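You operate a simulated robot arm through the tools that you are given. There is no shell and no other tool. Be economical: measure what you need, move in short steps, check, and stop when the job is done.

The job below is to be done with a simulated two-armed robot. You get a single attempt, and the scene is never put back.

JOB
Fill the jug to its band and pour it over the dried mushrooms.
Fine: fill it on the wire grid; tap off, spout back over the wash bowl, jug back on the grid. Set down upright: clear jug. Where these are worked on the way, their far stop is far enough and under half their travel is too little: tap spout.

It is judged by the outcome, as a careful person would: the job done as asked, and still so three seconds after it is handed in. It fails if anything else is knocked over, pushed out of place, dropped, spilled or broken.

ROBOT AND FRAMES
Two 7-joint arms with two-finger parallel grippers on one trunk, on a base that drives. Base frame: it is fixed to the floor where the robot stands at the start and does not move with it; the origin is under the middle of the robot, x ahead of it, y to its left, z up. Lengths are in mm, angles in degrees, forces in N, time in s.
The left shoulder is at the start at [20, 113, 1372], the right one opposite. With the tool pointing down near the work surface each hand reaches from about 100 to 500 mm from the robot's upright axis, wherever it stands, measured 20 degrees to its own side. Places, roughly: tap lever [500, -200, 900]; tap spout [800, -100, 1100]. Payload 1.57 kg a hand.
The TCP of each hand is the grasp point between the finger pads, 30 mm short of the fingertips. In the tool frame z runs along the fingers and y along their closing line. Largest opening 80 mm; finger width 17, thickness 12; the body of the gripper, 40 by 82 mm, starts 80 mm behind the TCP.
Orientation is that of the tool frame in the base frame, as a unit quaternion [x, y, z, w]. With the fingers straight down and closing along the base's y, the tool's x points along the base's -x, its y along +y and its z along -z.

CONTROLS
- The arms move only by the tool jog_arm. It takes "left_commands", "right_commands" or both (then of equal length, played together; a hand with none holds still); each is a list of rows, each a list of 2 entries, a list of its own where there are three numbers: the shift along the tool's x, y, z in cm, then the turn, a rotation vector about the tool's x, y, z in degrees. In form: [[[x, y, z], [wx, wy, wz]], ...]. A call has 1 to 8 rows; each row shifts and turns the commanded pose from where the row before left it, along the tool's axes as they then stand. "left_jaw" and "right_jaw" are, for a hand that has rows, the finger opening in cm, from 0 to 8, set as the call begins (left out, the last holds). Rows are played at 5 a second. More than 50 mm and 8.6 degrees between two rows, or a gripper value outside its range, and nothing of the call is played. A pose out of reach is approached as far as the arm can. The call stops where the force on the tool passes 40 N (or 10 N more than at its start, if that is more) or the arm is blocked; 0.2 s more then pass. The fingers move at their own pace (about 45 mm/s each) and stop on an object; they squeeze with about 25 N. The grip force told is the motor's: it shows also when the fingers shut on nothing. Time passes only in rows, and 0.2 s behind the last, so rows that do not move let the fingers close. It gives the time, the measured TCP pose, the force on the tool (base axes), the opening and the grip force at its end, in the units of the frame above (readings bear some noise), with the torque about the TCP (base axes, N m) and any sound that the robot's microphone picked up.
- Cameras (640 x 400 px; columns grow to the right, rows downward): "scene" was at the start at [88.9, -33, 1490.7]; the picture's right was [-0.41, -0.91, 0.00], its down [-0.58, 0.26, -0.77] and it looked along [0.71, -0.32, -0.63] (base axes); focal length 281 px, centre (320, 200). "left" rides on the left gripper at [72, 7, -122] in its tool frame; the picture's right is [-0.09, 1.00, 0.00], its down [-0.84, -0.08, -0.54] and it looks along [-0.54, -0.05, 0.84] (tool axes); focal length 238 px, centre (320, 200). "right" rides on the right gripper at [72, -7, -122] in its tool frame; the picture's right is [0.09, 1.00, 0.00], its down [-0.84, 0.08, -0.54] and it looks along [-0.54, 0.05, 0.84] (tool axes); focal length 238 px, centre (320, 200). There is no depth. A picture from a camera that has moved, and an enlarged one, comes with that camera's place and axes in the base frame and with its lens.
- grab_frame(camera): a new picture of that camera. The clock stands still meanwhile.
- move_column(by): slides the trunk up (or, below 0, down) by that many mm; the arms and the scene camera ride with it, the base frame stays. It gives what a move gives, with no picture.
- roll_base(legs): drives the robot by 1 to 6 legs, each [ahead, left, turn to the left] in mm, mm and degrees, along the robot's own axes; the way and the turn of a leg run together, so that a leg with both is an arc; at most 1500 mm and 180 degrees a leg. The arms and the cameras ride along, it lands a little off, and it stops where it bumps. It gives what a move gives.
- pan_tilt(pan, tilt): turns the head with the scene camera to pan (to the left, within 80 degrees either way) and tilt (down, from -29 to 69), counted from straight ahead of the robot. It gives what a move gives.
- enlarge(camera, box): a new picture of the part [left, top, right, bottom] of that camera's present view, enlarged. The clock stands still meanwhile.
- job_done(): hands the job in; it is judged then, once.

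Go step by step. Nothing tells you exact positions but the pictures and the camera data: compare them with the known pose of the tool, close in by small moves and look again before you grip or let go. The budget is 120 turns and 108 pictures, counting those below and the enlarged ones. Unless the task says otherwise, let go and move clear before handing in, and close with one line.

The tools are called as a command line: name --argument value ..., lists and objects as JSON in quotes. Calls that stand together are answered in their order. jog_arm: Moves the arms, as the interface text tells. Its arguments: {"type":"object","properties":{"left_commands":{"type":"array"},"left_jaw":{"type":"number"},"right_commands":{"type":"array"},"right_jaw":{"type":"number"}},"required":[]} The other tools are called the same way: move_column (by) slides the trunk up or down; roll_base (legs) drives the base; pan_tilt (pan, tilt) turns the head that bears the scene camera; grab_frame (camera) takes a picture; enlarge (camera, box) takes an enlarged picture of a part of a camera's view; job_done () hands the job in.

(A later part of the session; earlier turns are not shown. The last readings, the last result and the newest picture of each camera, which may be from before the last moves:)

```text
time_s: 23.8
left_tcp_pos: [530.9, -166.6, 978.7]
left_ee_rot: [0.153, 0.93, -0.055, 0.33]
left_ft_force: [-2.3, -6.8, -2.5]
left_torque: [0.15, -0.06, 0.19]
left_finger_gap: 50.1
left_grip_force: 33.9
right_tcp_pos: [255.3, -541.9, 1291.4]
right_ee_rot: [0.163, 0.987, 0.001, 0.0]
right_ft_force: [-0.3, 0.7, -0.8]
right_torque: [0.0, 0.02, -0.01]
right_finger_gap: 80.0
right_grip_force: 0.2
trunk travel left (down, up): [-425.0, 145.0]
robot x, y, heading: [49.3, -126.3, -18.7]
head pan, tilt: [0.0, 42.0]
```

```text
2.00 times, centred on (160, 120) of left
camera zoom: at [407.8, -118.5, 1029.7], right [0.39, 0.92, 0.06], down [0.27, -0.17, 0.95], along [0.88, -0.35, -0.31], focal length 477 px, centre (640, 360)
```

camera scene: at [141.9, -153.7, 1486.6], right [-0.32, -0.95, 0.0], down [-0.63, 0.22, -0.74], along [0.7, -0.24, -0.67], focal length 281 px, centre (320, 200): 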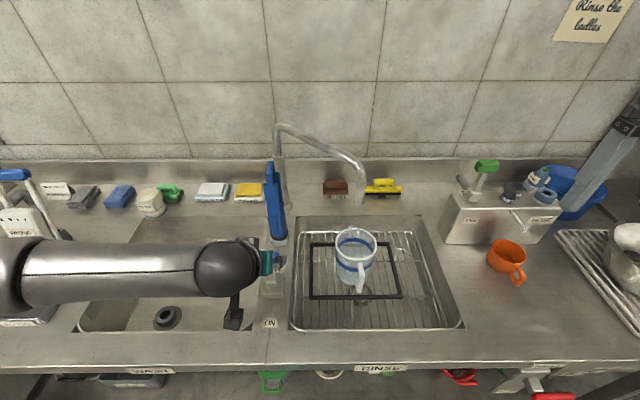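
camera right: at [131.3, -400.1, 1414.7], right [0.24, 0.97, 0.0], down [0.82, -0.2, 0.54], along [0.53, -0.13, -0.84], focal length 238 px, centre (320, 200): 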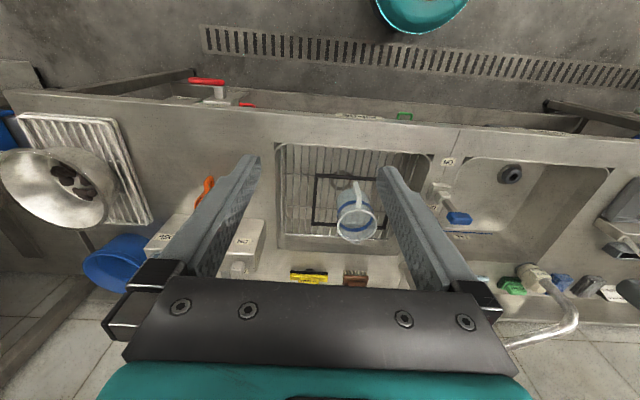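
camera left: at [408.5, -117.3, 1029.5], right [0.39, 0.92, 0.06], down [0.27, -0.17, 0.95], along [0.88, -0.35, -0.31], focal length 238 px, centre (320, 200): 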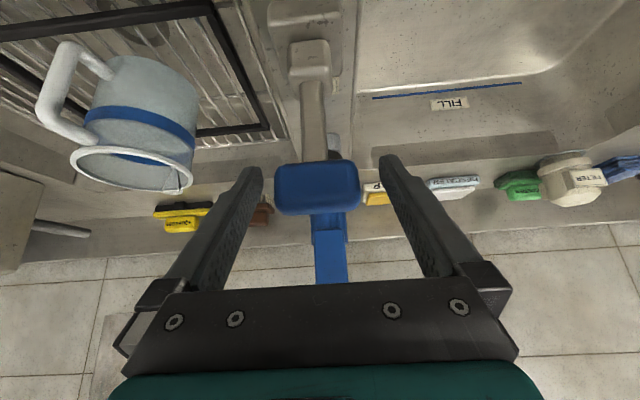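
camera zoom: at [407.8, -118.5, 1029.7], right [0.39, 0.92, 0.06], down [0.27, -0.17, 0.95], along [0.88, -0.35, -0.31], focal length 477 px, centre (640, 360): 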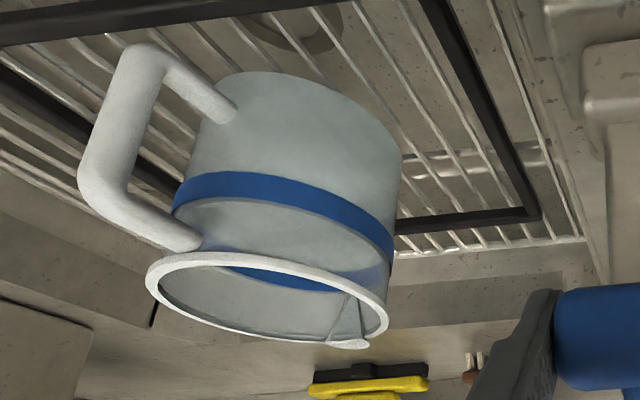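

jog_arm --left_commands '[[[0.86, 0, -1.1], [0, 0, 0]], [[1.05, 0, -0.99], [0, 0, 0]]]'

enlarge --camera "left" --box '[0, 0, 400, 250]'

```text
time_s: 24.4
left_tcp_pos: [505.6, -159.1, 982.4]
left_ee_rot: [0.154, 0.931, -0.054, 0.328]
left_ft_force: [5.7, -15.1, -18.1]
left_torque: [0.51, -0.56, 0.5]
left_finger_gap: 50.4
left_grip_force: 28.5
right_tcp_pos: [258.0, -542.7, 1290.8]
right_ee_rot: [0.163, 0.987, 0.001, -0.001]
right_ft_force: [0.7, 0.7, -0.2]
right_torque: [-0.03, 0.0, 0.0]
right_finger_gap: 80.0
right_grip_force: 0.1
trunk travel left (down, up): [-425.0, 145.0]
robot x, y, heading: [55.2, -128.1, -18.8]
head pan, tilt: [0.0, 42.0]
```

```text
1.60 times, centred on (200, 125) of left
camera zoom: at [382.0, -110.3, 1033.0], right [0.39, 0.92, 0.06], down [0.27, -0.17, 0.95], along [0.88, -0.35, -0.32], focal length 381 px, centre (512, 320)
```

zoom: 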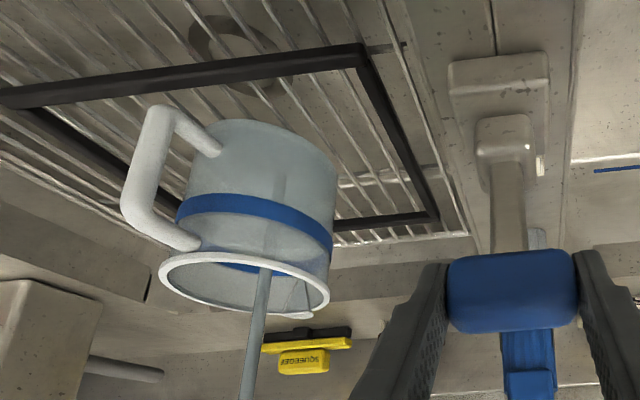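

Water already runs into the jug at this opening. I hold briefly and watch the level.

jog_arm --left_commands '[[[0, 0, 0], [0, 0, 0]], [[0, 0, 0], [0, 0, 0]]]'

enlarge --camera "left" --box '[60, 40, 260, 230]'

```text
time_s: 25.0
left_tcp_pos: [505.8, -159.2, 981.3]
left_ee_rot: [0.154, 0.93, -0.055, 0.328]
left_ft_force: [3.8, -16.6, -17.2]
left_torque: [0.34, -0.45, 0.71]
left_finger_gap: 49.9
left_grip_force: 45.1
right_tcp_pos: [257.5, -543.9, 1290.5]
right_ee_rot: [0.163, 0.987, 0.001, 0.0]
right_ft_force: [0.1, 0.2, -0.3]
right_torque: [0.01, 0.0, 0.01]
right_finger_gap: 80.2
right_grip_force: 0.0
trunk travel left (down, up): [-425.0, 145.0]
robot x, y, heading: [51.5, -124.4, -18.6]
head pan, tilt: [0.0, 42.0]
```

```text
2.11 times, centred on (160, 135) of left
camera zoom: at [382.0, -110.3, 1033.0], right [0.39, 0.92, 0.06], down [0.27, -0.17, 0.95], along [0.88, -0.35, -0.32], focal length 502 px, centre (657, 337)
```

zoom: 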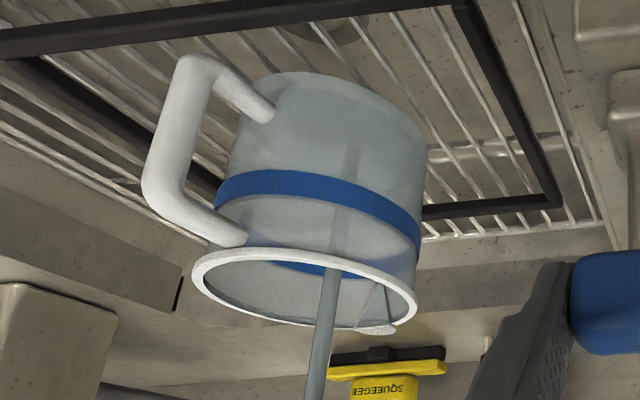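

jog_arm --left_commands '[[[0, 0, 0], [0, 0, 0]], [[0, 0, 0], [0, 0, 0]], [[0, 0, 0], [0, 0, 0]]]'

enlarge --camera "scene" --box '[290, 190, 420, 310]'

enlarge --camera "left" --box '[80, 50, 240, 150]'

```text
time_s: 25.8
left_tcp_pos: [505.3, -159.3, 983.2]
left_ee_rot: [0.154, 0.93, -0.054, 0.328]
left_ft_force: [2.8, -16.7, -18.9]
left_torque: [0.16, -0.34, 0.94]
left_finger_gap: 50.0
left_grip_force: 45.8
right_tcp_pos: [258.5, -543.7, 1290.2]
right_ee_rot: [0.163, 0.987, 0.001, -0.001]
right_ft_force: [-0.1, -0.1, -0.7]
right_torque: [0.0, 0.0, -0.02]
right_finger_gap: 79.8
right_grip_force: 0.1
trunk travel left (down, up): [-425.0, 145.0]
robot x, y, heading: [53.7, -124.8, -18.9]
head pan, tilt: [0.0, 42.0]
```

```text
3.33 times, centred on (355, 250) of scene
camera zoom: at [143.6, -156.2, 1486.3], right [-0.32, -0.95, 0.0], down [-0.63, 0.22, -0.74], along [0.7, -0.24, -0.67], focal length 938 px, centre (203, 33)
```

zoom: 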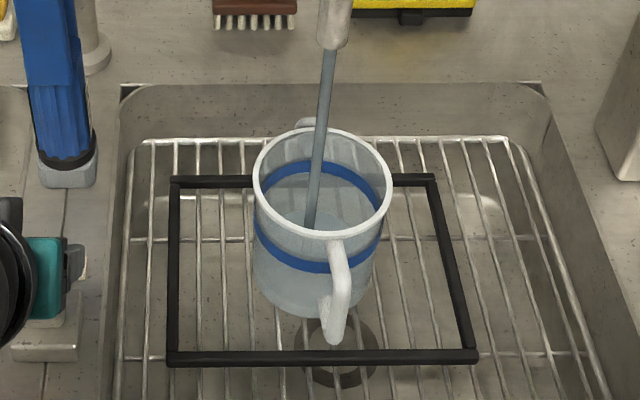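

```text
4.00 times, centred on (160, 100) of left
camera zoom: at [382.0, -110.3, 1033.0], right [0.39, 0.92, 0.06], down [0.27, -0.17, 0.95], along [0.88, -0.35, -0.32], focal length 953 px, centre (960, 600)
```

zoom: 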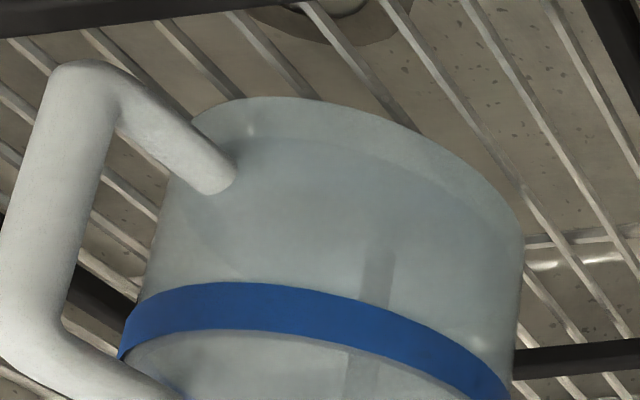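

jog_arm --left_commands '[[[0, 0, 0], [0, 0, 0]], [[0, 0, 0], [0, 0, 0]], [[0, 0, 0], [0, 0, 0]], [[0, 0, 0], [0, 0, 0]], [[0, 0, 0], [0, 0, 0]], [[0, 0, 0], [0, 0, 0]], [[0, 0, 0], [0, 0, 0]], [[0, 0, 0], [0, 0, 0]]]'

enlarge --camera "left" --box '[80, 50, 240, 170]'

enlarge --camera "scene" --box '[310, 210, 410, 300]'

```text
time_s: 27.6
left_tcp_pos: [505.0, -159.4, 982.7]
left_ee_rot: [0.153, 0.931, -0.053, 0.328]
left_ft_force: [1.9, -19.0, -21.3]
left_torque: [0.24, -0.18, 1.03]
left_finger_gap: 49.9
left_grip_force: 44.9
right_tcp_pos: [257.4, -543.9, 1290.4]
right_ee_rot: [0.164, 0.987, 0.001, -0.001]
right_ft_force: [-0.2, 0.5, -0.3]
right_torque: [0.0, -0.04, 0.04]
right_finger_gap: 80.3
right_grip_force: 0.0
trunk travel left (down, up): [-425.0, 145.0]
robot x, y, heading: [55.2, -123.8, -18.8]
head pan, tilt: [0.0, 42.0]
```

```text
3.33 times, centred on (160, 110) of left
camera zoom: at [381.9, -110.2, 1033.1], right [0.39, 0.92, 0.06], down [0.27, -0.17, 0.95], along [0.88, -0.35, -0.32], focal length 794 px, centre (853, 500)
```

zoom: 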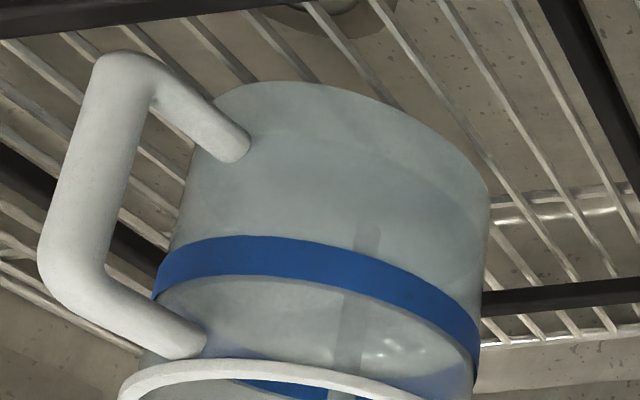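

```text
4.44 times, centred on (360, 255) of scene
camera zoom: at [143.5, -156.2, 1486.4], right [-0.32, -0.95, 0.0], down [-0.63, 0.22, -0.74], along [0.7, -0.24, -0.67], focal length 1250 px, centre (142, -44)
```

zoom: 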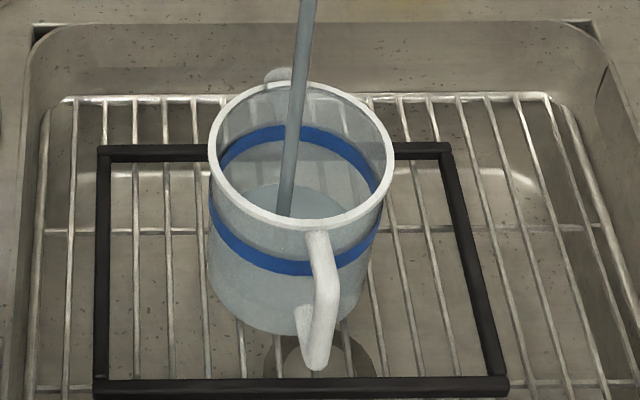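

jog_arm --left_commands '[[[0, 0, 0], [0, 0, 0]], [[0, 0, 0], [0, 0, 0]], [[0, 0, 0], [0, 0, 0]], [[0, 0, 0], [0, 0, 0]], [[0, 0, 0], [0, 0, 0]], [[0, 0, 0], [0, 0, 0]], [[0, 0, 0], [0, 0, 0]], [[0, 0, 0], [0, 0, 0]]]'

enlarge --camera "scene" --box '[310, 210, 410, 300]'

```text
time_s: 29.4
left_tcp_pos: [505.3, -159.0, 982.9]
left_ee_rot: [0.154, 0.93, -0.054, 0.328]
left_ft_force: [1.1, -17.2, -21.0]
left_torque: [0.34, -0.09, 0.82]
left_finger_gap: 50.0
left_grip_force: 44.8
right_tcp_pos: [257.1, -542.9, 1290.9]
right_ee_rot: [0.163, 0.987, 0.001, -0.001]
right_ft_force: [-0.5, 0.1, 0.1]
right_torque: [-0.01, 0.0, -0.03]
right_finger_gap: 80.3
right_grip_force: 0.0
trunk travel left (down, up): [-425.0, 145.0]
robot x, y, heading: [53.8, -125.3, -18.9]
head pan, tilt: [0.0, 42.0]
```

```text
4.44 times, centred on (360, 255) of scene
camera zoom: at [143.4, -156.2, 1486.4], right [-0.32, -0.95, 0.0], down [-0.63, 0.22, -0.74], along [0.7, -0.24, -0.67], focal length 1250 px, centre (142, -44)
```

zoom: 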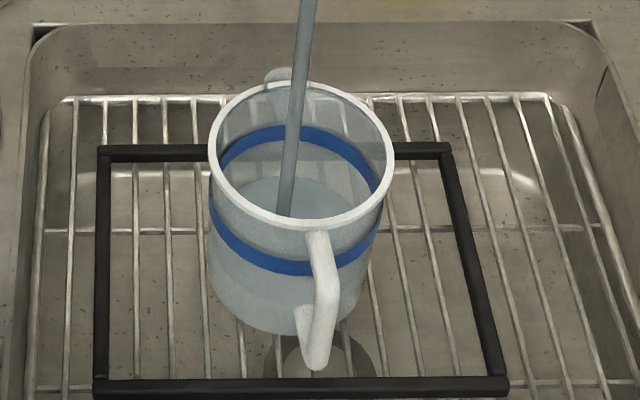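

Level rises about 4 px/s of ~42 px to the band; I hold on.

jog_arm --left_commands '[[[0, 0, 0], [0, 0, 0]], [[0, 0, 0], [0, 0, 0]], [[0, 0, 0], [0, 0, 0]], [[0, 0, 0], [0, 0, 0]], [[0, 0, 0], [0, 0, 0]], [[0, 0, 0], [0, 0, 0]], [[0, 0, 0], [0, 0, 0]], [[0, 0, 0], [0, 0, 0]]]'

jog_arm --left_commands '[[[0, 0, 0], [0, 0, 0]], [[0, 0, 0], [0, 0, 0]], [[0, 0, 0], [0, 0, 0]], [[0, 0, 0], [0, 0, 0]], [[0, 0, 0], [0, 0, 0]], [[0, 0, 0], [0, 0, 0]], [[0, 0, 0], [0, 0, 0]], [[0, 0, 0], [0, 0, 0]]]'

enlarge --camera "scene" --box '[310, 210, 410, 300]'

```text
time_s: 31.2
left_tcp_pos: [504.8, -159.7, 983.1]
left_ee_rot: [0.154, 0.931, -0.054, 0.328]
left_ft_force: [0.7, -17.7, -20.6]
left_torque: [0.39, -0.09, 0.83]
left_finger_gap: 49.9
left_grip_force: 45.4
right_tcp_pos: [256.4, -543.0, 1290.5]
right_ee_rot: [0.164, 0.987, 0.001, 0.0]
right_ft_force: [0.1, 0.6, 0.8]
right_torque: [0.01, -0.03, 0.0]
right_finger_gap: 80.0
right_grip_force: 0.1
trunk travel left (down, up): [-425.0, 145.0]
robot x, y, heading: [49.1, -124.2, -18.7]
head pan, tilt: [0.0, 42.0]
```

```text
time_s: 33.0
left_tcp_pos: [505.1, -158.5, 982.7]
left_ee_rot: [0.154, 0.93, -0.054, 0.328]
left_ft_force: [-0.5, -17.0, -20.7]
left_torque: [0.37, -0.03, 0.9]
left_finger_gap: 50.0
left_grip_force: 44.4
right_tcp_pos: [256.5, -543.9, 1291.9]
right_ee_rot: [0.163, 0.987, 0.002, -0.001]
right_ft_force: [-0.6, -0.3, 1.3]
right_torque: [-0.02, 0.0, -0.01]
right_finger_gap: 79.5
right_grip_force: 0.0
trunk travel left (down, up): [-425.0, 145.0]
robot x, y, heading: [52.1, -125.4, -19.0]
head pan, tilt: [0.0, 42.0]
```

```text
4.44 times, centred on (360, 255) of scene
camera zoom: at [143.3, -156.1, 1486.4], right [-0.32, -0.95, 0.0], down [-0.63, 0.22, -0.74], along [0.7, -0.24, -0.67], focal length 1250 px, centre (142, -44)
```

zoom: 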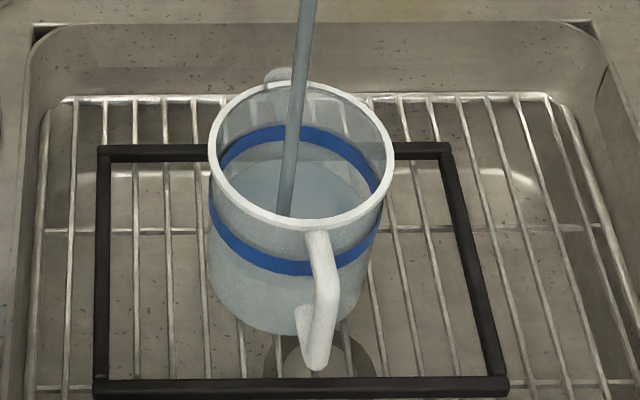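

jog_arm --left_commands '[[[0, 0, 0], [0, 0, 0]], [[0, 0, 0], [0, 0, 0]], [[0, 0, 0], [0, 0, 0]], [[0, 0, 0], [0, 0, 0]], [[0, 0, 0], [0, 0, 0]], [[0, 0, 0], [0, 0, 0]], [[0, 0, 0], [0, 0, 0]], [[0, 0, 0], [0, 0, 0]]]'

enlarge --camera "scene" --box '[310, 210, 410, 300]'

enlarge --camera "left" --box '[80, 50, 240, 170]'

```text
time_s: 34.8
left_tcp_pos: [506.5, -159.4, 982.1]
left_ee_rot: [0.154, 0.93, -0.055, 0.328]
left_ft_force: [-1.2, -17.2, -20.4]
left_torque: [0.35, -0.02, 0.9]
left_finger_gap: 49.8
left_grip_force: 44.7
right_tcp_pos: [256.7, -542.9, 1291.0]
right_ee_rot: [0.163, 0.987, 0.002, -0.001]
right_ft_force: [0.7, -0.3, 0.0]
right_torque: [0.01, -0.02, -0.02]
right_finger_gap: 80.0
right_grip_force: 0.1
trunk travel left (down, up): [-425.0, 145.0]
robot x, y, heading: [49.0, -122.3, -18.5]
head pan, tilt: [0.0, 42.0]
```

```text
4.44 times, centred on (360, 255) of scene
camera zoom: at [143.3, -156.1, 1486.4], right [-0.32, -0.95, 0.0], down [-0.63, 0.22, -0.74], along [0.7, -0.24, -0.67], focal length 1250 px, centre (142, -44)
```

zoom: 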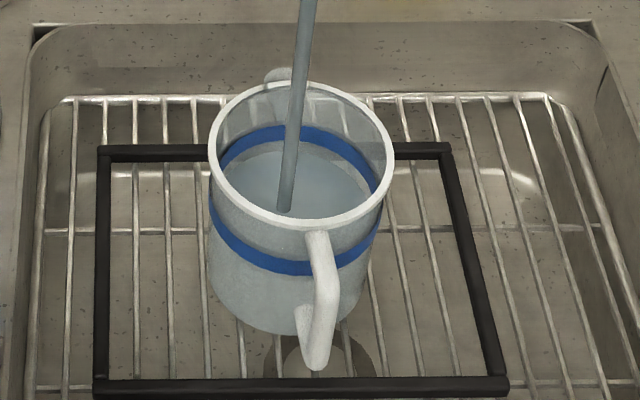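

```text
3.33 times, centred on (160, 110) of left
camera zoom: at [381.9, -110.2, 1033.1], right [0.39, 0.92, 0.06], down [0.27, -0.17, 0.95], along [0.88, -0.35, -0.32], focal length 794 px, centre (853, 500)
```

zoom: 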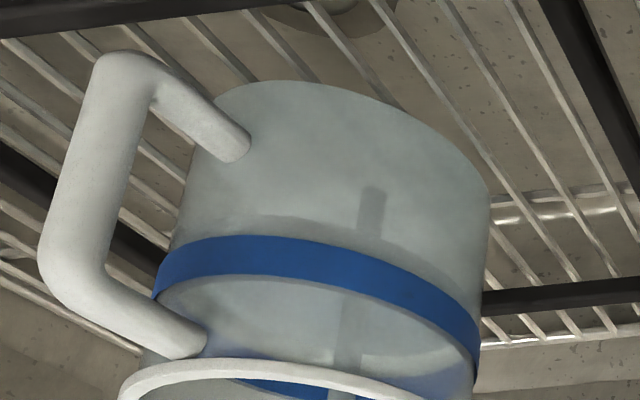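

The surface has reached the band's lower edge; a moment more and then I close the lever.

jog_arm --left_commands '[[[0, 0, 0], [0, 0, 0]], [[0, 0, 0], [0, 0, 0]], [[0, 0, 0], [0, 0, 0]], [[0, 0, 0], [0, 0, 0]], [[-1.05, 0, 0.99], [0, 0, 0]], [[-0.86, 0, 1.1], [0, 0, 0]], [[-0.3, 0, 0.3], [0, 0, 0]]]'

enlarge --camera "scene" --box '[310, 210, 410, 300]'

enlarge --camera "left" --box '[40, 20, 360, 220]'

```text
time_s: 36.4
left_tcp_pos: [534.4, -169.2, 983.2]
left_ee_rot: [0.152, 0.929, -0.054, 0.334]
left_ft_force: [-15.9, 4.5, 20.7]
left_torque: [0.1, 0.03, 0.36]
left_finger_gap: 50.1
left_grip_force: 30.9
right_tcp_pos: [252.8, -540.8, 1293.5]
right_ee_rot: [0.164, 0.987, -0.001, 0.002]
right_ft_force: [0.2, -1.0, 0.0]
right_torque: [0.01, -0.02, 0.0]
right_finger_gap: 80.3
right_grip_force: 0.0
trunk travel left (down, up): [-425.0, 145.0]
robot x, y, heading: [52.4, -123.2, -18.6]
head pan, tilt: [0.0, 42.0]
```

```text
4.44 times, centred on (360, 255) of scene
camera zoom: at [137.9, -152.6, 1487.1], right [-0.32, -0.95, 0.0], down [-0.63, 0.21, -0.74], along [0.71, -0.24, -0.67], focal length 1250 px, centre (142, -44)
```

zoom: 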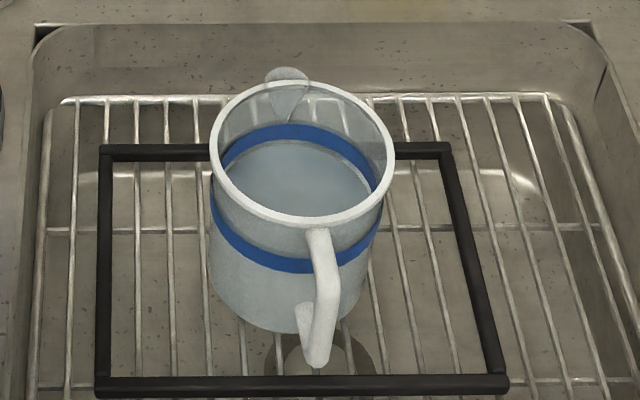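

```text
2.00 times, centred on (200, 120) of left
camera zoom: at [410.4, -120.1, 1031.5], right [0.39, 0.92, 0.06], down [0.26, -0.17, 0.95], along [0.89, -0.35, -0.31], focal length 477 px, centre (560, 360)
```

zoom: 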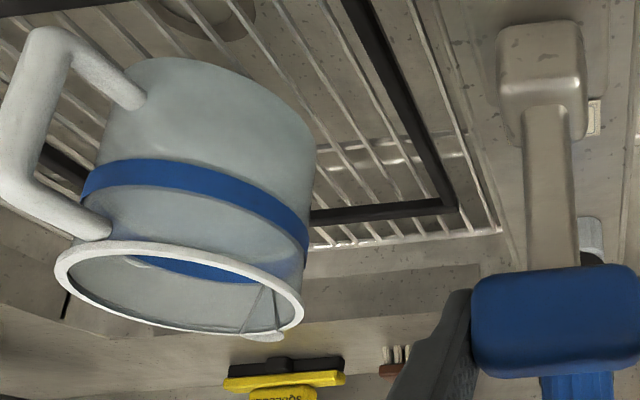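

Flow has stopped. I look closely at the level against the band.

enlarge --camera "scene" --box '[335, 222, 383, 252]'

enlarge --camera "left" --box '[70, 80, 210, 170]'

```text
13.33 times, centred on (359, 237) of scene
camera zoom: at [137.9, -152.6, 1487.1], right [-0.32, -0.95, 0.0], down [-0.63, 0.21, -0.74], along [0.71, -0.24, -0.67], focal length 3750 px, centre (-200, -293)
```

zoom: 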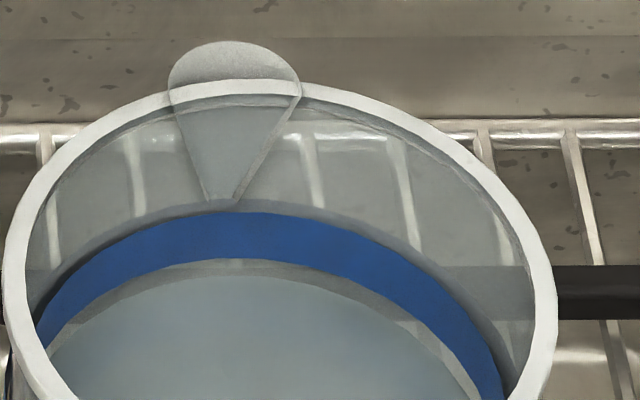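

```text
4.44 times, centred on (140, 125) of left
camera zoom: at [410.4, -120.1, 1031.5], right [0.39, 0.92, 0.06], down [0.26, -0.17, 0.95], along [0.89, -0.35, -0.31], focal length 1059 px, centre (1120, 533)
```

zoom: 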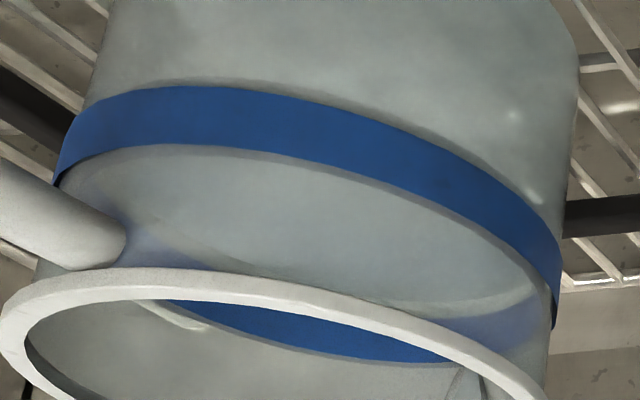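

The level is only at the band's lower edge; I add about a second more flow.

jog_arm --left_commands '[[[1.16, 0, -1.4], [0, 0, 0]], [[1.05, 0, -0.99], [0, 0, 0]], [[0, 0, 0], [0, 0, 0]], [[0, 0, 0], [0, 0, 0]], [[-1.05, 0, 0.99], [0, 0, 0]], [[-0.86, 0, 1.1], [0, 0, 0]], [[-0.3, 0, 0.3], [0, 0, 0]]]'

enlarge --camera "scene" --box '[335, 222, 383, 252]'

enlarge --camera "left" --box '[40, 20, 360, 220]'

```text
time_s: 38.0
left_tcp_pos: [534.7, -168.8, 980.5]
left_ee_rot: [0.151, 0.929, -0.053, 0.333]
left_ft_force: [-5.4, 16.2, 14.7]
left_torque: [-0.03, -0.33, 0.24]
left_finger_gap: 49.9
left_grip_force: 33.5
right_tcp_pos: [253.6, -539.2, 1292.3]
right_ee_rot: [0.164, 0.986, -0.001, 0.001]
right_ft_force: [-0.2, -0.1, -0.3]
right_torque: [0.0, 0.02, 0.01]
right_finger_gap: 80.2
right_grip_force: 0.0
trunk travel left (down, up): [-425.0, 145.0]
robot x, y, heading: [54.9, -124.9, -18.8]
head pan, tilt: [0.0, 42.0]
```

```text
13.33 times, centred on (359, 237) of scene
camera zoom: at [139.8, -150.9, 1486.9], right [-0.32, -0.95, 0.0], down [-0.63, 0.21, -0.74], along [0.7, -0.24, -0.67], focal length 3750 px, centre (-200, -293)
```

zoom: 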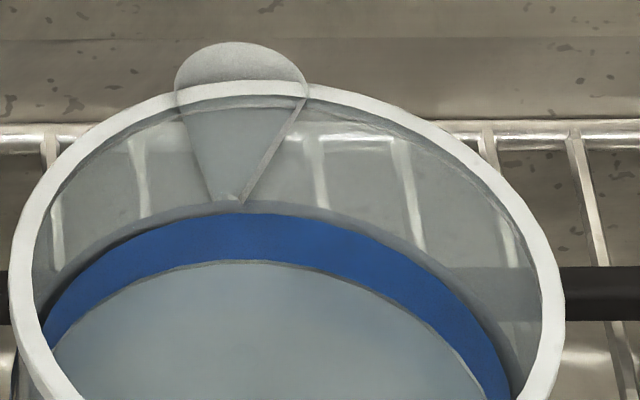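

```text
2.00 times, centred on (200, 120) of left
camera zoom: at [410.3, -120.5, 1030.6], right [0.38, 0.92, 0.06], down [0.26, -0.17, 0.95], along [0.89, -0.35, -0.31], focal length 477 px, centre (560, 360)
```

zoom: 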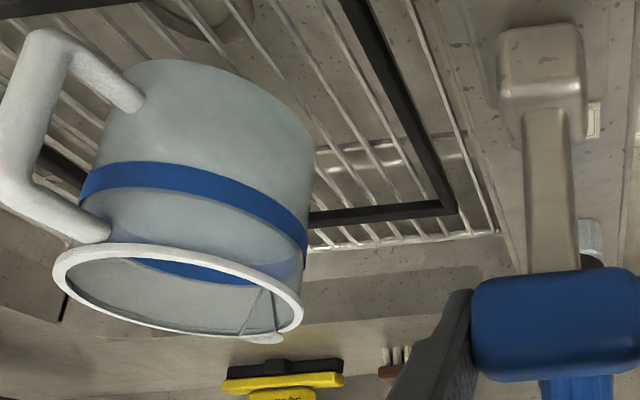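

jog_arm --left_commands '[[[1.16, 0, -1.4], [0, 0, 0]], [[1.05, 0, -0.99], [0, 0, 0]], [[0, 0, 0], [0, 0, 0]], [[-1.05, 0, 0.99], [0, 0, 0]], [[-0.86, 0, 1.1], [0, 0, 0]], [[-0.3, 0, 0.3], [0, 0, 0]], [[0, 0, 0], [0, 0, 0]]]'

enlarge --camera "scene" --box '[335, 222, 383, 252]'

enlarge --camera "left" --box '[70, 80, 210, 170]'

```text
time_s: 39.6
left_tcp_pos: [534.3, -167.2, 981.7]
left_ee_rot: [0.151, 0.93, -0.053, 0.331]
left_ft_force: [-7.6, 20.4, 11.8]
left_torque: [-0.09, 1.28, 0.46]
left_finger_gap: 49.7
left_grip_force: 44.6
right_tcp_pos: [254.8, -538.8, 1292.7]
right_ee_rot: [0.163, 0.987, -0.001, 0.001]
right_ft_force: [-1.3, 0.1, -0.3]
right_torque: [0.01, -0.02, 0.01]
right_finger_gap: 80.0
right_grip_force: 0.0
trunk travel left (down, up): [-425.0, 145.0]
robot x, y, heading: [54.1, -126.6, -18.8]
head pan, tilt: [0.0, 42.0]
```

```text
13.33 times, centred on (359, 237) of scene
camera zoom: at [139.8, -150.4, 1486.8], right [-0.32, -0.95, 0.0], down [-0.63, 0.21, -0.74], along [0.7, -0.24, -0.67], focal length 3750 px, centre (-200, -293)
```

zoom: 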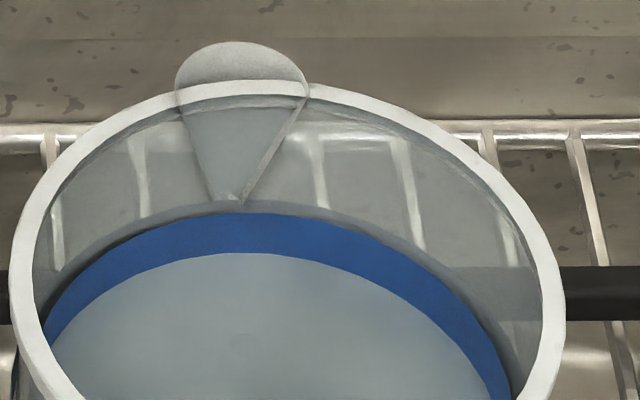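

```text
4.44 times, centred on (140, 125) of left
camera zoom: at [409.5, -120.2, 1031.1], right [0.38, 0.92, 0.06], down [0.27, -0.17, 0.95], along [0.88, -0.35, -0.31], focal length 1059 px, centre (1120, 533)
```

zoom: 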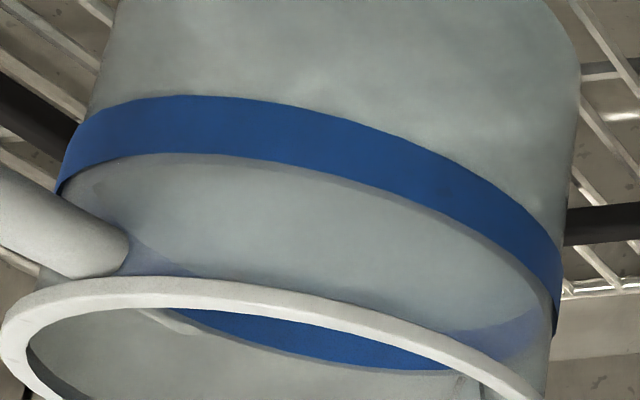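

The level now stands within the band and the tap is off. I release the lever and go back to the spout by the reverse path.

jog_arm --left_commands '[[[0, 0, 0], [0, 0, 0]], [[0, 0, 0], [0, 0, 0]], [[0, 0, -2], [0, 0, 0]], [[0, 0, -4], [0, 0, 0]], [[-4.47, 0, -1.8], [0, 0, 0]], [[-4.47, 0, -1.8], [0, 0, 0]], [[-4.47, 0, -1.8], [0, 0, 0]], [[-4.47, 0, -1.8], [0, 0, 0]]]' --left_jaw 8

enlarge --camera "scene" --box '[220, 130, 420, 330]'

```text
time_s: 41.4
left_tcp_pos: [585.4, -188.7, 1194.2]
left_ee_rot: [0.154, 0.93, -0.055, 0.33]
left_ft_force: [0.2, -0.2, 0.1]
left_torque: [-0.01, -0.01, 0.0]
left_finger_gap: 80.1
left_grip_force: 0.0
right_tcp_pos: [255.2, -540.7, 1292.5]
right_ee_rot: [0.163, 0.987, 0.0, 0.0]
right_ft_force: [0.3, -0.1, 0.2]
right_torque: [-0.01, 0.0, -0.01]
right_finger_gap: 79.9
right_grip_force: 0.1
trunk travel left (down, up): [-425.0, 145.0]
robot x, y, heading: [52.8, -123.7, -18.8]
head pan, tilt: [0.0, 42.0]
```

```text
2.00 times, centred on (320, 230) of scene
camera zoom: at [141.8, -153.8, 1486.6], right [-0.32, -0.95, 0.0], down [-0.63, 0.22, -0.74], along [0.7, -0.24, -0.67], focal length 563 px, centre (320, 140)
```

zoom: 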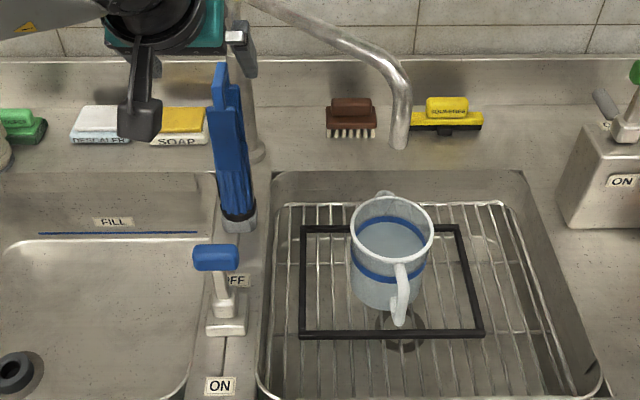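

jog_arm --left_commands '[[[0, -4.4, 0], [0, 0, 0]], [[0, -4.5, 1], [0, 0, 0]], [[0, -4.5, 1], [0, 0, 0]], [[0.5, -4.4, 1], [0, 0, 0]], [[0.6, -3.4, 2.1], [0, 0, 0]], [[0, 0, 0], [0, 0, 0]]]'

grab_frame --camera "left"

```text
time_s: 42.8
left_tcp_pos: [537.8, -395.0, 1149.5]
left_ee_rot: [0.154, 0.93, -0.055, 0.329]
left_ft_force: [-0.4, 0.2, -0.5]
left_torque: [0.03, 0.02, -0.03]
left_finger_gap: 79.8
left_grip_force: 0.1
right_tcp_pos: [255.3, -539.5, 1292.1]
right_ee_rot: [0.163, 0.987, 0.0, 0.0]
right_ft_force: [-0.4, 0.7, 0.4]
right_torque: [-0.06, 0.0, -0.02]
right_finger_gap: 79.8
right_grip_force: 0.0
trunk travel left (down, up): [-425.0, 145.0]
robot x, y, heading: [50.0, -123.6, -18.5]
head pan, tilt: [0.0, 42.0]
```

```text
50 pictures are left
camera left: at [415.4, -346.2, 1199.8], right [0.39, 0.92, 0.06], down [0.27, -0.17, 0.95], along [0.88, -0.35, -0.31], focal length 238 px, centre (320, 200)
```

left: 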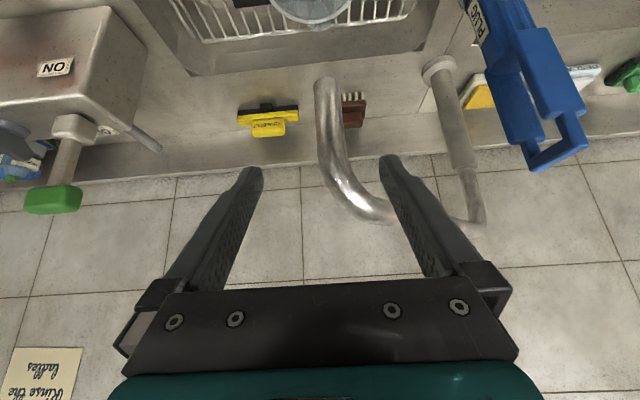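

jog_arm --left_commands '[[[0, 0, 4], [0, 0, 0]], [[0, 0, 4], [0, 0, 0]], [[0, 0, 0], [0, 0, 0]], [[0, 0, 0], [0, 0, 0]]]' --left_jaw 5

jog_arm --left_commands '[[[1.04, 0.98, -0.84], [0, 0, 0]], [[1.04, 0.98, -0.84], [0, 0, 0]], [[1.71, 2.01, -1.38], [0, 0, 0]], [[1.52, 2.25, -1.23], [0, 0, 0]], [[1.31, 2.46, -1.06], [0, 0, 0]], [[1.09, 2.63, -0.88], [0, 0, 0]], [[0.85, 2.77, -0.69], [0, 0, 0]]]'

grab_frame --camera "left"

```text
time_s: 43.8
left_tcp_pos: [587.5, -413.1, 1086.0]
left_ee_rot: [0.154, 0.93, -0.054, 0.329]
left_ft_force: [-0.4, 0.1, 0.4]
left_torque: [-0.01, 0.02, -0.03]
left_finger_gap: 49.8
left_grip_force: 0.0
right_tcp_pos: [256.3, -540.9, 1293.0]
right_ee_rot: [0.164, 0.987, 0.0, 0.0]
right_ft_force: [0.0, 0.0, -0.5]
right_torque: [0.05, -0.02, 0.02]
right_finger_gap: 79.9
right_grip_force: 0.1
trunk travel left (down, up): [-425.0, 145.0]
robot x, y, heading: [52.0, -127.6, -18.9]
head pan, tilt: [0.0, 42.0]
```

```text
time_s: 45.4
left_tcp_pos: [528.1, -244.9, 1085.5]
left_ee_rot: [0.154, 0.93, -0.056, 0.33]
left_ft_force: [0.0, -0.1, 0.2]
left_torque: [0.0, -0.01, -0.03]
left_finger_gap: 50.0
left_grip_force: 0.1
right_tcp_pos: [255.5, -540.5, 1292.4]
right_ee_rot: [0.163, 0.987, 0.001, 0.0]
right_ft_force: [0.3, 0.0, -0.1]
right_torque: [-0.02, 0.0, 0.0]
right_finger_gap: 80.1
right_grip_force: 0.0
trunk travel left (down, up): [-425.0, 145.0]
robot x, y, heading: [53.2, -123.5, -18.7]
head pan, tilt: [0.0, 42.0]
```

```text
49 pictures are left
camera left: at [404.9, -196.5, 1135.2], right [0.39, 0.92, 0.06], down [0.27, -0.17, 0.95], along [0.88, -0.35, -0.31], focal length 238 px, centre (320, 200)
```

left: 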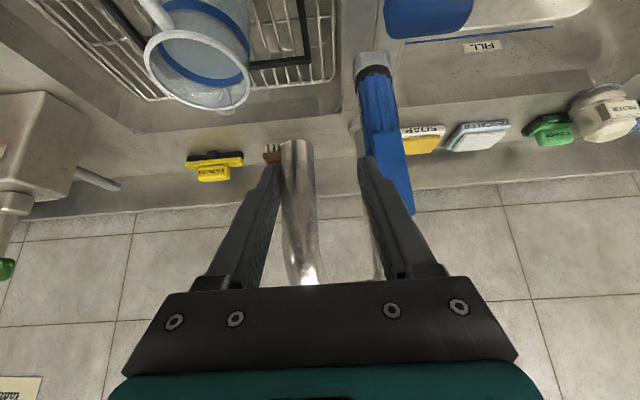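

jog_arm --left_commands '[[[0.61, 2.88, -0.49], [0, 0, 0]], [[0.34, 2.95, -0.28], [0, 0, 0]], [[0.09, 2.98, -0.07], [0, 0, 0]], [[-0.18, 2.97, 0.14], [0, 0, 0]], [[-0.44, 2.93, 0.36], [0, 0, 0]], [[-0.69, 2.85, 0.56], [0, 0, 0]], [[-0.94, 2.72, 0.76], [0, 0, 0]], [[-1.17, 2.57, 0.95], [0, 0, 0]]]'

jog_arm --left_commands '[[[-1.39, 2.39, 1.13], [0, 0, 0]], [[-1.59, 2.16, 1.29], [0, 0, 0]], [[-1.16, 1.3, 0.94], [0, 0, 0]], [[0, 0, 0], [0, 0, 0]]]'

grab_frame --camera "left"

```text
time_s: 47.2
left_tcp_pos: [633.4, -36.0, 1086.0]
left_ee_rot: [0.154, 0.93, -0.055, 0.329]
left_ft_force: [-0.6, 0.2, -0.2]
left_torque: [0.0, -0.01, 0.0]
left_finger_gap: 50.2
left_grip_force: 0.2
right_tcp_pos: [255.2, -540.3, 1292.0]
right_ee_rot: [0.164, 0.987, 0.0, 0.0]
right_ft_force: [0.1, -0.1, -0.2]
right_torque: [0.01, 0.0, 0.0]
right_finger_gap: 80.1
right_grip_force: 0.0
trunk travel left (down, up): [-425.0, 145.0]
robot x, y, heading: [53.1, -123.5, -18.6]
head pan, tilt: [0.0, 42.0]
```

```text
time_s: 48.2
left_tcp_pos: [703.4, 0.7, 1085.2]
left_ee_rot: [0.153, 0.93, -0.055, 0.329]
left_ft_force: [0.4, 0.2, 0.8]
left_torque: [0.04, 0.0, 0.04]
left_finger_gap: 50.1
left_grip_force: 0.0
right_tcp_pos: [255.8, -541.9, 1293.3]
right_ee_rot: [0.163, 0.987, 0.0, 0.0]
right_ft_force: [-0.2, -0.4, 0.5]
right_torque: [-0.03, -0.02, -0.03]
right_finger_gap: 80.3
right_grip_force: 0.0
trunk travel left (down, up): [-425.0, 145.0]
robot x, y, heading: [49.3, -124.7, -18.7]
head pan, tilt: [0.0, 42.0]
```

```text
48 pictures are left
camera left: at [579.5, 49.4, 1134.7], right [0.39, 0.92, 0.06], down [0.27, -0.17, 0.95], along [0.88, -0.35, -0.31], focal length 238 px, centre (320, 200)
```

left: 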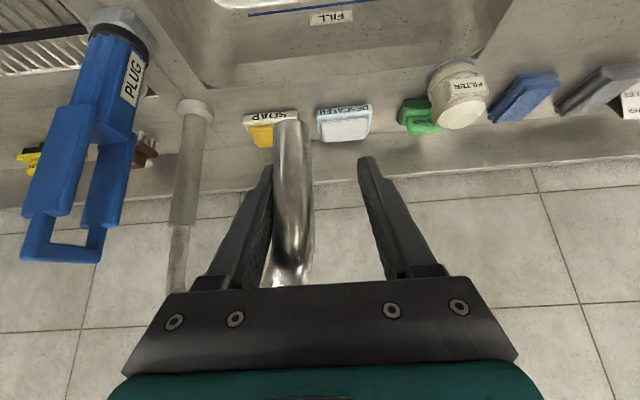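

jog_arm --left_commands '[[[-0.57, 0.6, 0.46], [0, 0, 0]], [[-0.57, 0.55, 0.46], [0, 0, 0]], [[0, 0, 0], [0, 0, 0]], [[0, -0.2, 0], [0, 0, 0]], [[0, 0, -4], [0, 0, 0]], [[0, 0, -4], [0, 0, 0]], [[-2, 0, -4], [0, 0, 0]], [[-3, 0, -3], [0, 0, 0]]]' --left_jaw 5.2

grab_frame --camera "scene"

```text
time_s: 50.0
left_tcp_pos: [665.3, 21.4, 1232.6]
left_ee_rot: [0.154, 0.93, -0.055, 0.329]
left_ft_force: [-0.6, -0.5, -0.8]
left_torque: [0.03, -0.02, 0.0]
left_finger_gap: 52.0
left_grip_force: 0.0
right_tcp_pos: [255.8, -540.6, 1292.8]
right_ee_rot: [0.163, 0.987, 0.0, 0.0]
right_ft_force: [0.0, -0.1, 0.6]
right_torque: [0.02, 0.03, 0.0]
right_finger_gap: 80.1
right_grip_force: 0.0
trunk travel left (down, up): [-425.0, 145.0]
robot x, y, heading: [53.4, -124.8, -18.9]
head pan, tilt: [0.0, 42.0]
```

```text
47 pictures are left
camera scene: at [141.9, -153.8, 1486.6], right [-0.32, -0.95, 0.0], down [-0.63, 0.22, -0.74], along [0.7, -0.24, -0.67], focal length 281 px, centre (320, 200)
```

scene: 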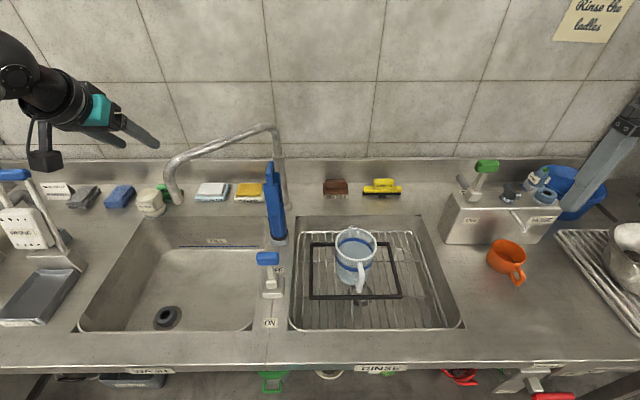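

The spout is back exactly over the wash bowl. I park the left arm and turn the right hand half round about its axis, so its camera rides on top for the jug grip.

jog_arm --left_commands '[[[1.3, -1.5, -3.6], [0, 0, 0]], [[1.3, -1.5, -3.6], [0, 0, 0]], [[1.3, -1.5, -3.6], [0, 0, 0]], [[1.3, -1.5, -3.6], [0, 0, 0]], [[0, 0, 0], [0, 0, 0]], [[0, 0, 0], [0, 0, 0]], [[0, 0, 0], [0, 0, 0]], [[0, 0, 0], [0, 0, 0]]]' --right_commands '[[[0, 0, 0], [0, 0, 8]], [[0, 0, 0], [0, 0, 8]], [[0, 0, 0], [0, 0, 8]], [[0, 0, 0], [0, 0, 8]], [[0, 0, 0], [0, 0, 8]], [[0, 0, 0], [0, 0, 8]], [[0, 0, 0], [0, 0, 8]], [[0, 0, 0], [0, 0, 8]]]'

jog_arm --right_commands '[[[0, 0, 0], [0, 0, 8]], [[0, 0, 0], [0, 0, 8]], [[0, 0, 0], [0, 0, 8]], [[0, 0, 0], [0, 0, 8]], [[0, 0, 0], [0, 0, 8]], [[0, 0, 0], [0, 0, 8]], [[0, 0, 0], [0, 0, 8]], [[0, 0, 0], [0, 0, 8]]]'

jog_arm --right_commands '[[[0, 0, 0], [0, 0, 8]], [[0, 0, 0], [0, 0, 8]], [[0, 0, 0], [0, 0, 8]], [[0, 0, 0], [0, 0, 8]], [[0, 0, 0], [0, 0, 8]], [[0, 0, 0], [0, 0, 8]], [[0, 0, 0], [0, 0, 4]]]'

```text
time_s: 51.8
left_tcp_pos: [524.7, 8.5, 1313.4]
left_ee_rot: [0.153, 0.93, -0.053, 0.329]
left_ft_force: [0.9, 0.2, -0.2]
left_torque: [0.02, -0.01, 0.0]
left_finger_gap: 51.9
left_grip_force: 0.1
right_tcp_pos: [254.8, -541.6, 1291.7]
right_ee_rot: [0.663, 0.749, 0.0, 0.0]
right_ft_force: [0.7, 0.7, 0.3]
right_torque: [0.0, -0.03, 0.0]
right_finger_gap: 80.0
right_grip_force: 0.0
trunk travel left (down, up): [-425.0, 145.0]
robot x, y, heading: [52.4, -127.8, -18.6]
head pan, tilt: [0.0, 42.0]
```

```text
time_s: 53.6
left_tcp_pos: [525.9, 7.1, 1313.8]
left_ee_rot: [0.153, 0.93, -0.054, 0.329]
left_ft_force: [0.0, 0.2, 0.0]
left_torque: [0.03, 0.0, 0.03]
left_finger_gap: 52.3
left_grip_force: 0.0
right_tcp_pos: [254.6, -541.5, 1292.3]
right_ee_rot: [0.959, 0.284, 0.0, 0.0]
right_ft_force: [0.4, 0.6, -0.2]
right_torque: [-0.01, -0.01, 0.01]
right_finger_gap: 80.3
right_grip_force: 0.1
trunk travel left (down, up): [-425.0, 145.0]
robot x, y, heading: [50.1, -125.9, -18.7]
head pan, tilt: [0.0, 42.0]
```

```text
time_s: 55.2
left_tcp_pos: [525.2, 8.6, 1313.2]
left_ee_rot: [0.153, 0.93, -0.054, 0.329]
left_ft_force: [0.1, 0.1, 0.3]
left_torque: [0.04, -0.01, 0.02]
left_finger_gap: 52.2
left_grip_force: 0.0
right_tcp_pos: [255.6, -541.3, 1292.8]
right_ee_rot: [0.986, -0.164, -0.001, -0.001]
right_ft_force: [0.1, -0.2, -0.5]
right_torque: [-0.03, 0.02, 0.02]
right_finger_gap: 80.1
right_grip_force: 0.0
trunk travel left (down, up): [-425.0, 145.0]
robot x, y, heading: [53.9, -123.4, -18.7]
head pan, tilt: [0.0, 42.0]
```

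The flip works. Now pitch the right hand to 30° below horizontal.

jog_arm --right_commands '[[[0, 0, 0], [0, 7.5, 0]], [[0, 0, 0], [0, 7.5, 0]], [[0, 0, 0], [0, 7.5, 0]], [[0, 0, 0], [0, 7.5, 0]], [[0, 0, 0], [0, 7.5, 0]], [[0, 0, 0], [0, 7.5, 0]], [[0, 0, 0], [0, 7.5, 0]], [[0, 0, 0], [0, 7.5, 0]]]'

grab_frame --camera "right"

```text
time_s: 57.0
left_tcp_pos: [524.1, 6.7, 1314.4]
left_ee_rot: [0.154, 0.93, -0.055, 0.33]
left_ft_force: [-0.1, -0.6, -0.2]
left_torque: [0.03, -0.04, 0.01]
left_finger_gap: 51.8
left_grip_force: 0.0
right_tcp_pos: [267.8, -571.1, 1298.7]
right_ee_rot: [0.854, -0.143, 0.493, 0.081]
right_ft_force: [0.2, 0.6, 0.3]
right_torque: [-0.02, 0.0, 0.02]
right_finger_gap: 80.1
right_grip_force: 0.0
right hand out of reach, approached as far as the arm can: row 7, 8
trunk travel left (down, up): [-425.0, 145.0]
robot x, y, heading: [57.0, -124.7, -19.0]
head pan, tilt: [0.0, 42.0]
```

```text
46 pictures are left
camera right: at [202.8, -543.5, 1422.1], right [-0.28, -0.96, 0.08], down [-0.86, 0.21, -0.45], along [0.42, -0.19, -0.89], focal length 238 px, centre (320, 200)
```

right: 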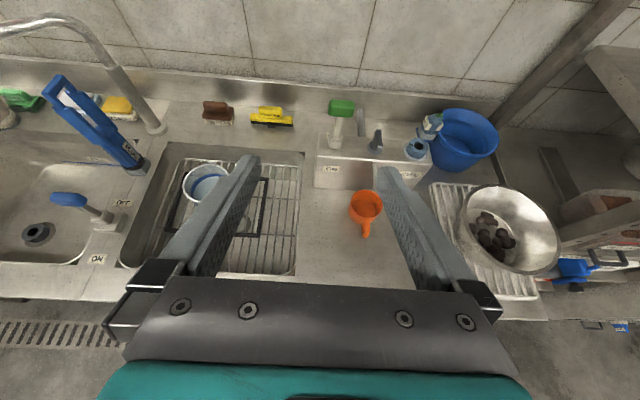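

The right camera now sees the jug and the mushroom bowl upright. I back off 100 mm to give the arm room, then bring the right hand toward the handle in line.

roll_base --legs '[[-100, 0, 0]]'

jog_arm --right_commands '[[[-2.26, -2.55, 3.09], [0, 0, 0]], [[-2.26, -2.55, 3.09], [0, 0, 0]], [[-2.26, -2.55, 3.09], [0, 0, 0]], [[-2.26, -2.55, 3.09], [0, 0, 0]], [[-2.26, -2.55, 3.09], [0, 0, 0]]]'

jog_arm --right_commands '[[[-2.26, -2.55, 3.09], [0, 0, 0]], [[-2.26, -2.55, 3.09], [0, 0, 0]], [[-2.26, -2.55, 3.09], [0, 0, 0]], [[-2.26, -2.55, 3.09], [0, 0, 0]], [[-2.26, -2.55, 3.09], [0, 0, 0]], [[0, 0, 0], [0, 0, 0]]]'

grab_frame --camera "right"

grab_frame --camera "scene"

```text
time_s: 58.1
left_tcp_pos: [431.2, 39.3, 1314.6]
left_ee_rot: [0.154, 0.93, -0.055, 0.329]
left_ft_force: [1.0, -0.5, 0.1]
left_torque: [0.0, -0.01, -0.01]
left_finger_gap: 51.9
left_grip_force: 0.1
right_tcp_pos: [174.6, -539.3, 1298.7]
right_ee_rot: [0.854, -0.141, 0.493, 0.081]
right_ft_force: [0.3, -0.7, 0.7]
right_torque: [-0.03, -0.02, 0.0]
right_finger_gap: 80.0
right_grip_force: 0.0
trunk travel left (down, up): [-425.0, 145.0]
robot x, y, heading: [-42.3, -88.7, -18.9]
head pan, tilt: [0.0, 42.0]
```

```text
time_s: 59.4
left_tcp_pos: [431.2, 39.2, 1314.2]
left_ee_rot: [0.154, 0.93, -0.054, 0.33]
left_ft_force: [0.4, 0.3, 0.4]
left_torque: [0.02, 0.0, 0.01]
left_finger_gap: 51.7
left_grip_force: 0.1
right_tcp_pos: [256.9, -493.0, 1197.4]
right_ee_rot: [0.856, -0.141, 0.491, 0.08]
right_ft_force: [0.9, -0.1, 2.5]
right_torque: [0.06, 0.17, 0.01]
right_finger_gap: 80.0
right_grip_force: 0.1
right hand out of reach, approached as far as the arm can: row 1, 3, 4, 5
trunk travel left (down, up): [-425.0, 145.0]
robot x, y, heading: [-43.4, -94.2, -18.8]
head pan, tilt: [0.0, 42.0]
```

```text
time_s: 60.8
left_tcp_pos: [433.0, 39.2, 1313.1]
left_ee_rot: [0.154, 0.93, -0.054, 0.33]
left_ft_force: [-0.1, 0.3, 0.0]
left_torque: [0.0, 0.01, 0.01]
left_finger_gap: 51.9
left_grip_force: 0.0
right_tcp_pos: [273.5, -489.5, 1200.8]
right_ee_rot: [0.855, -0.141, 0.493, 0.081]
right_ft_force: [-0.1, 0.2, -0.5]
right_torque: [0.01, 0.03, 0.0]
right_finger_gap: 80.0
right_grip_force: 0.1
right hand out of reach, approached as far as the arm can: row 1, 2, 3, 4, 5
trunk travel left (down, up): [-425.0, 145.0]
robot x, y, heading: [-44.0, -91.9, -18.7]
head pan, tilt: [0.0, 42.0]
```

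```text
45 pictures are left
camera right: at [209.2, -462.2, 1325.6], right [-0.28, -0.96, 0.08], down [-0.87, 0.21, -0.45], along [0.42, -0.19, -0.89], focal length 238 px, centre (320, 200)
```

right: 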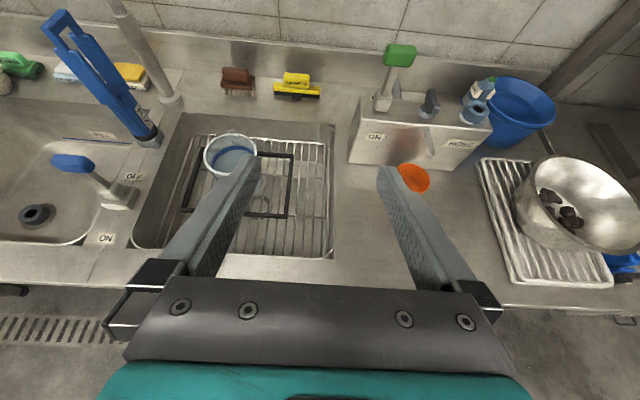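

```text
44 pictures are left
camera scene: at [48.6, -121.8, 1486.6], right [-0.32, -0.95, 0.0], down [-0.63, 0.22, -0.74], along [0.7, -0.24, -0.67], focal length 281 px, centre (320, 200)
```

scene: 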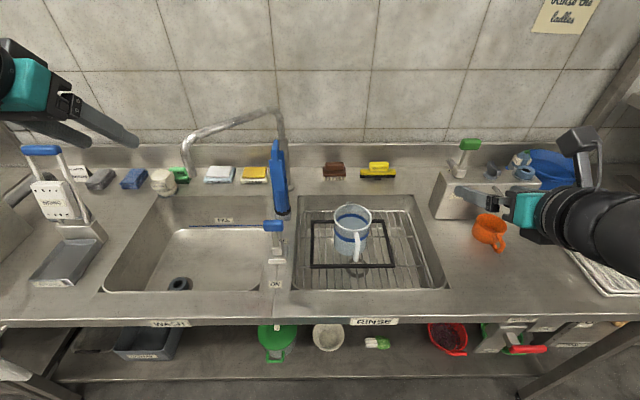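

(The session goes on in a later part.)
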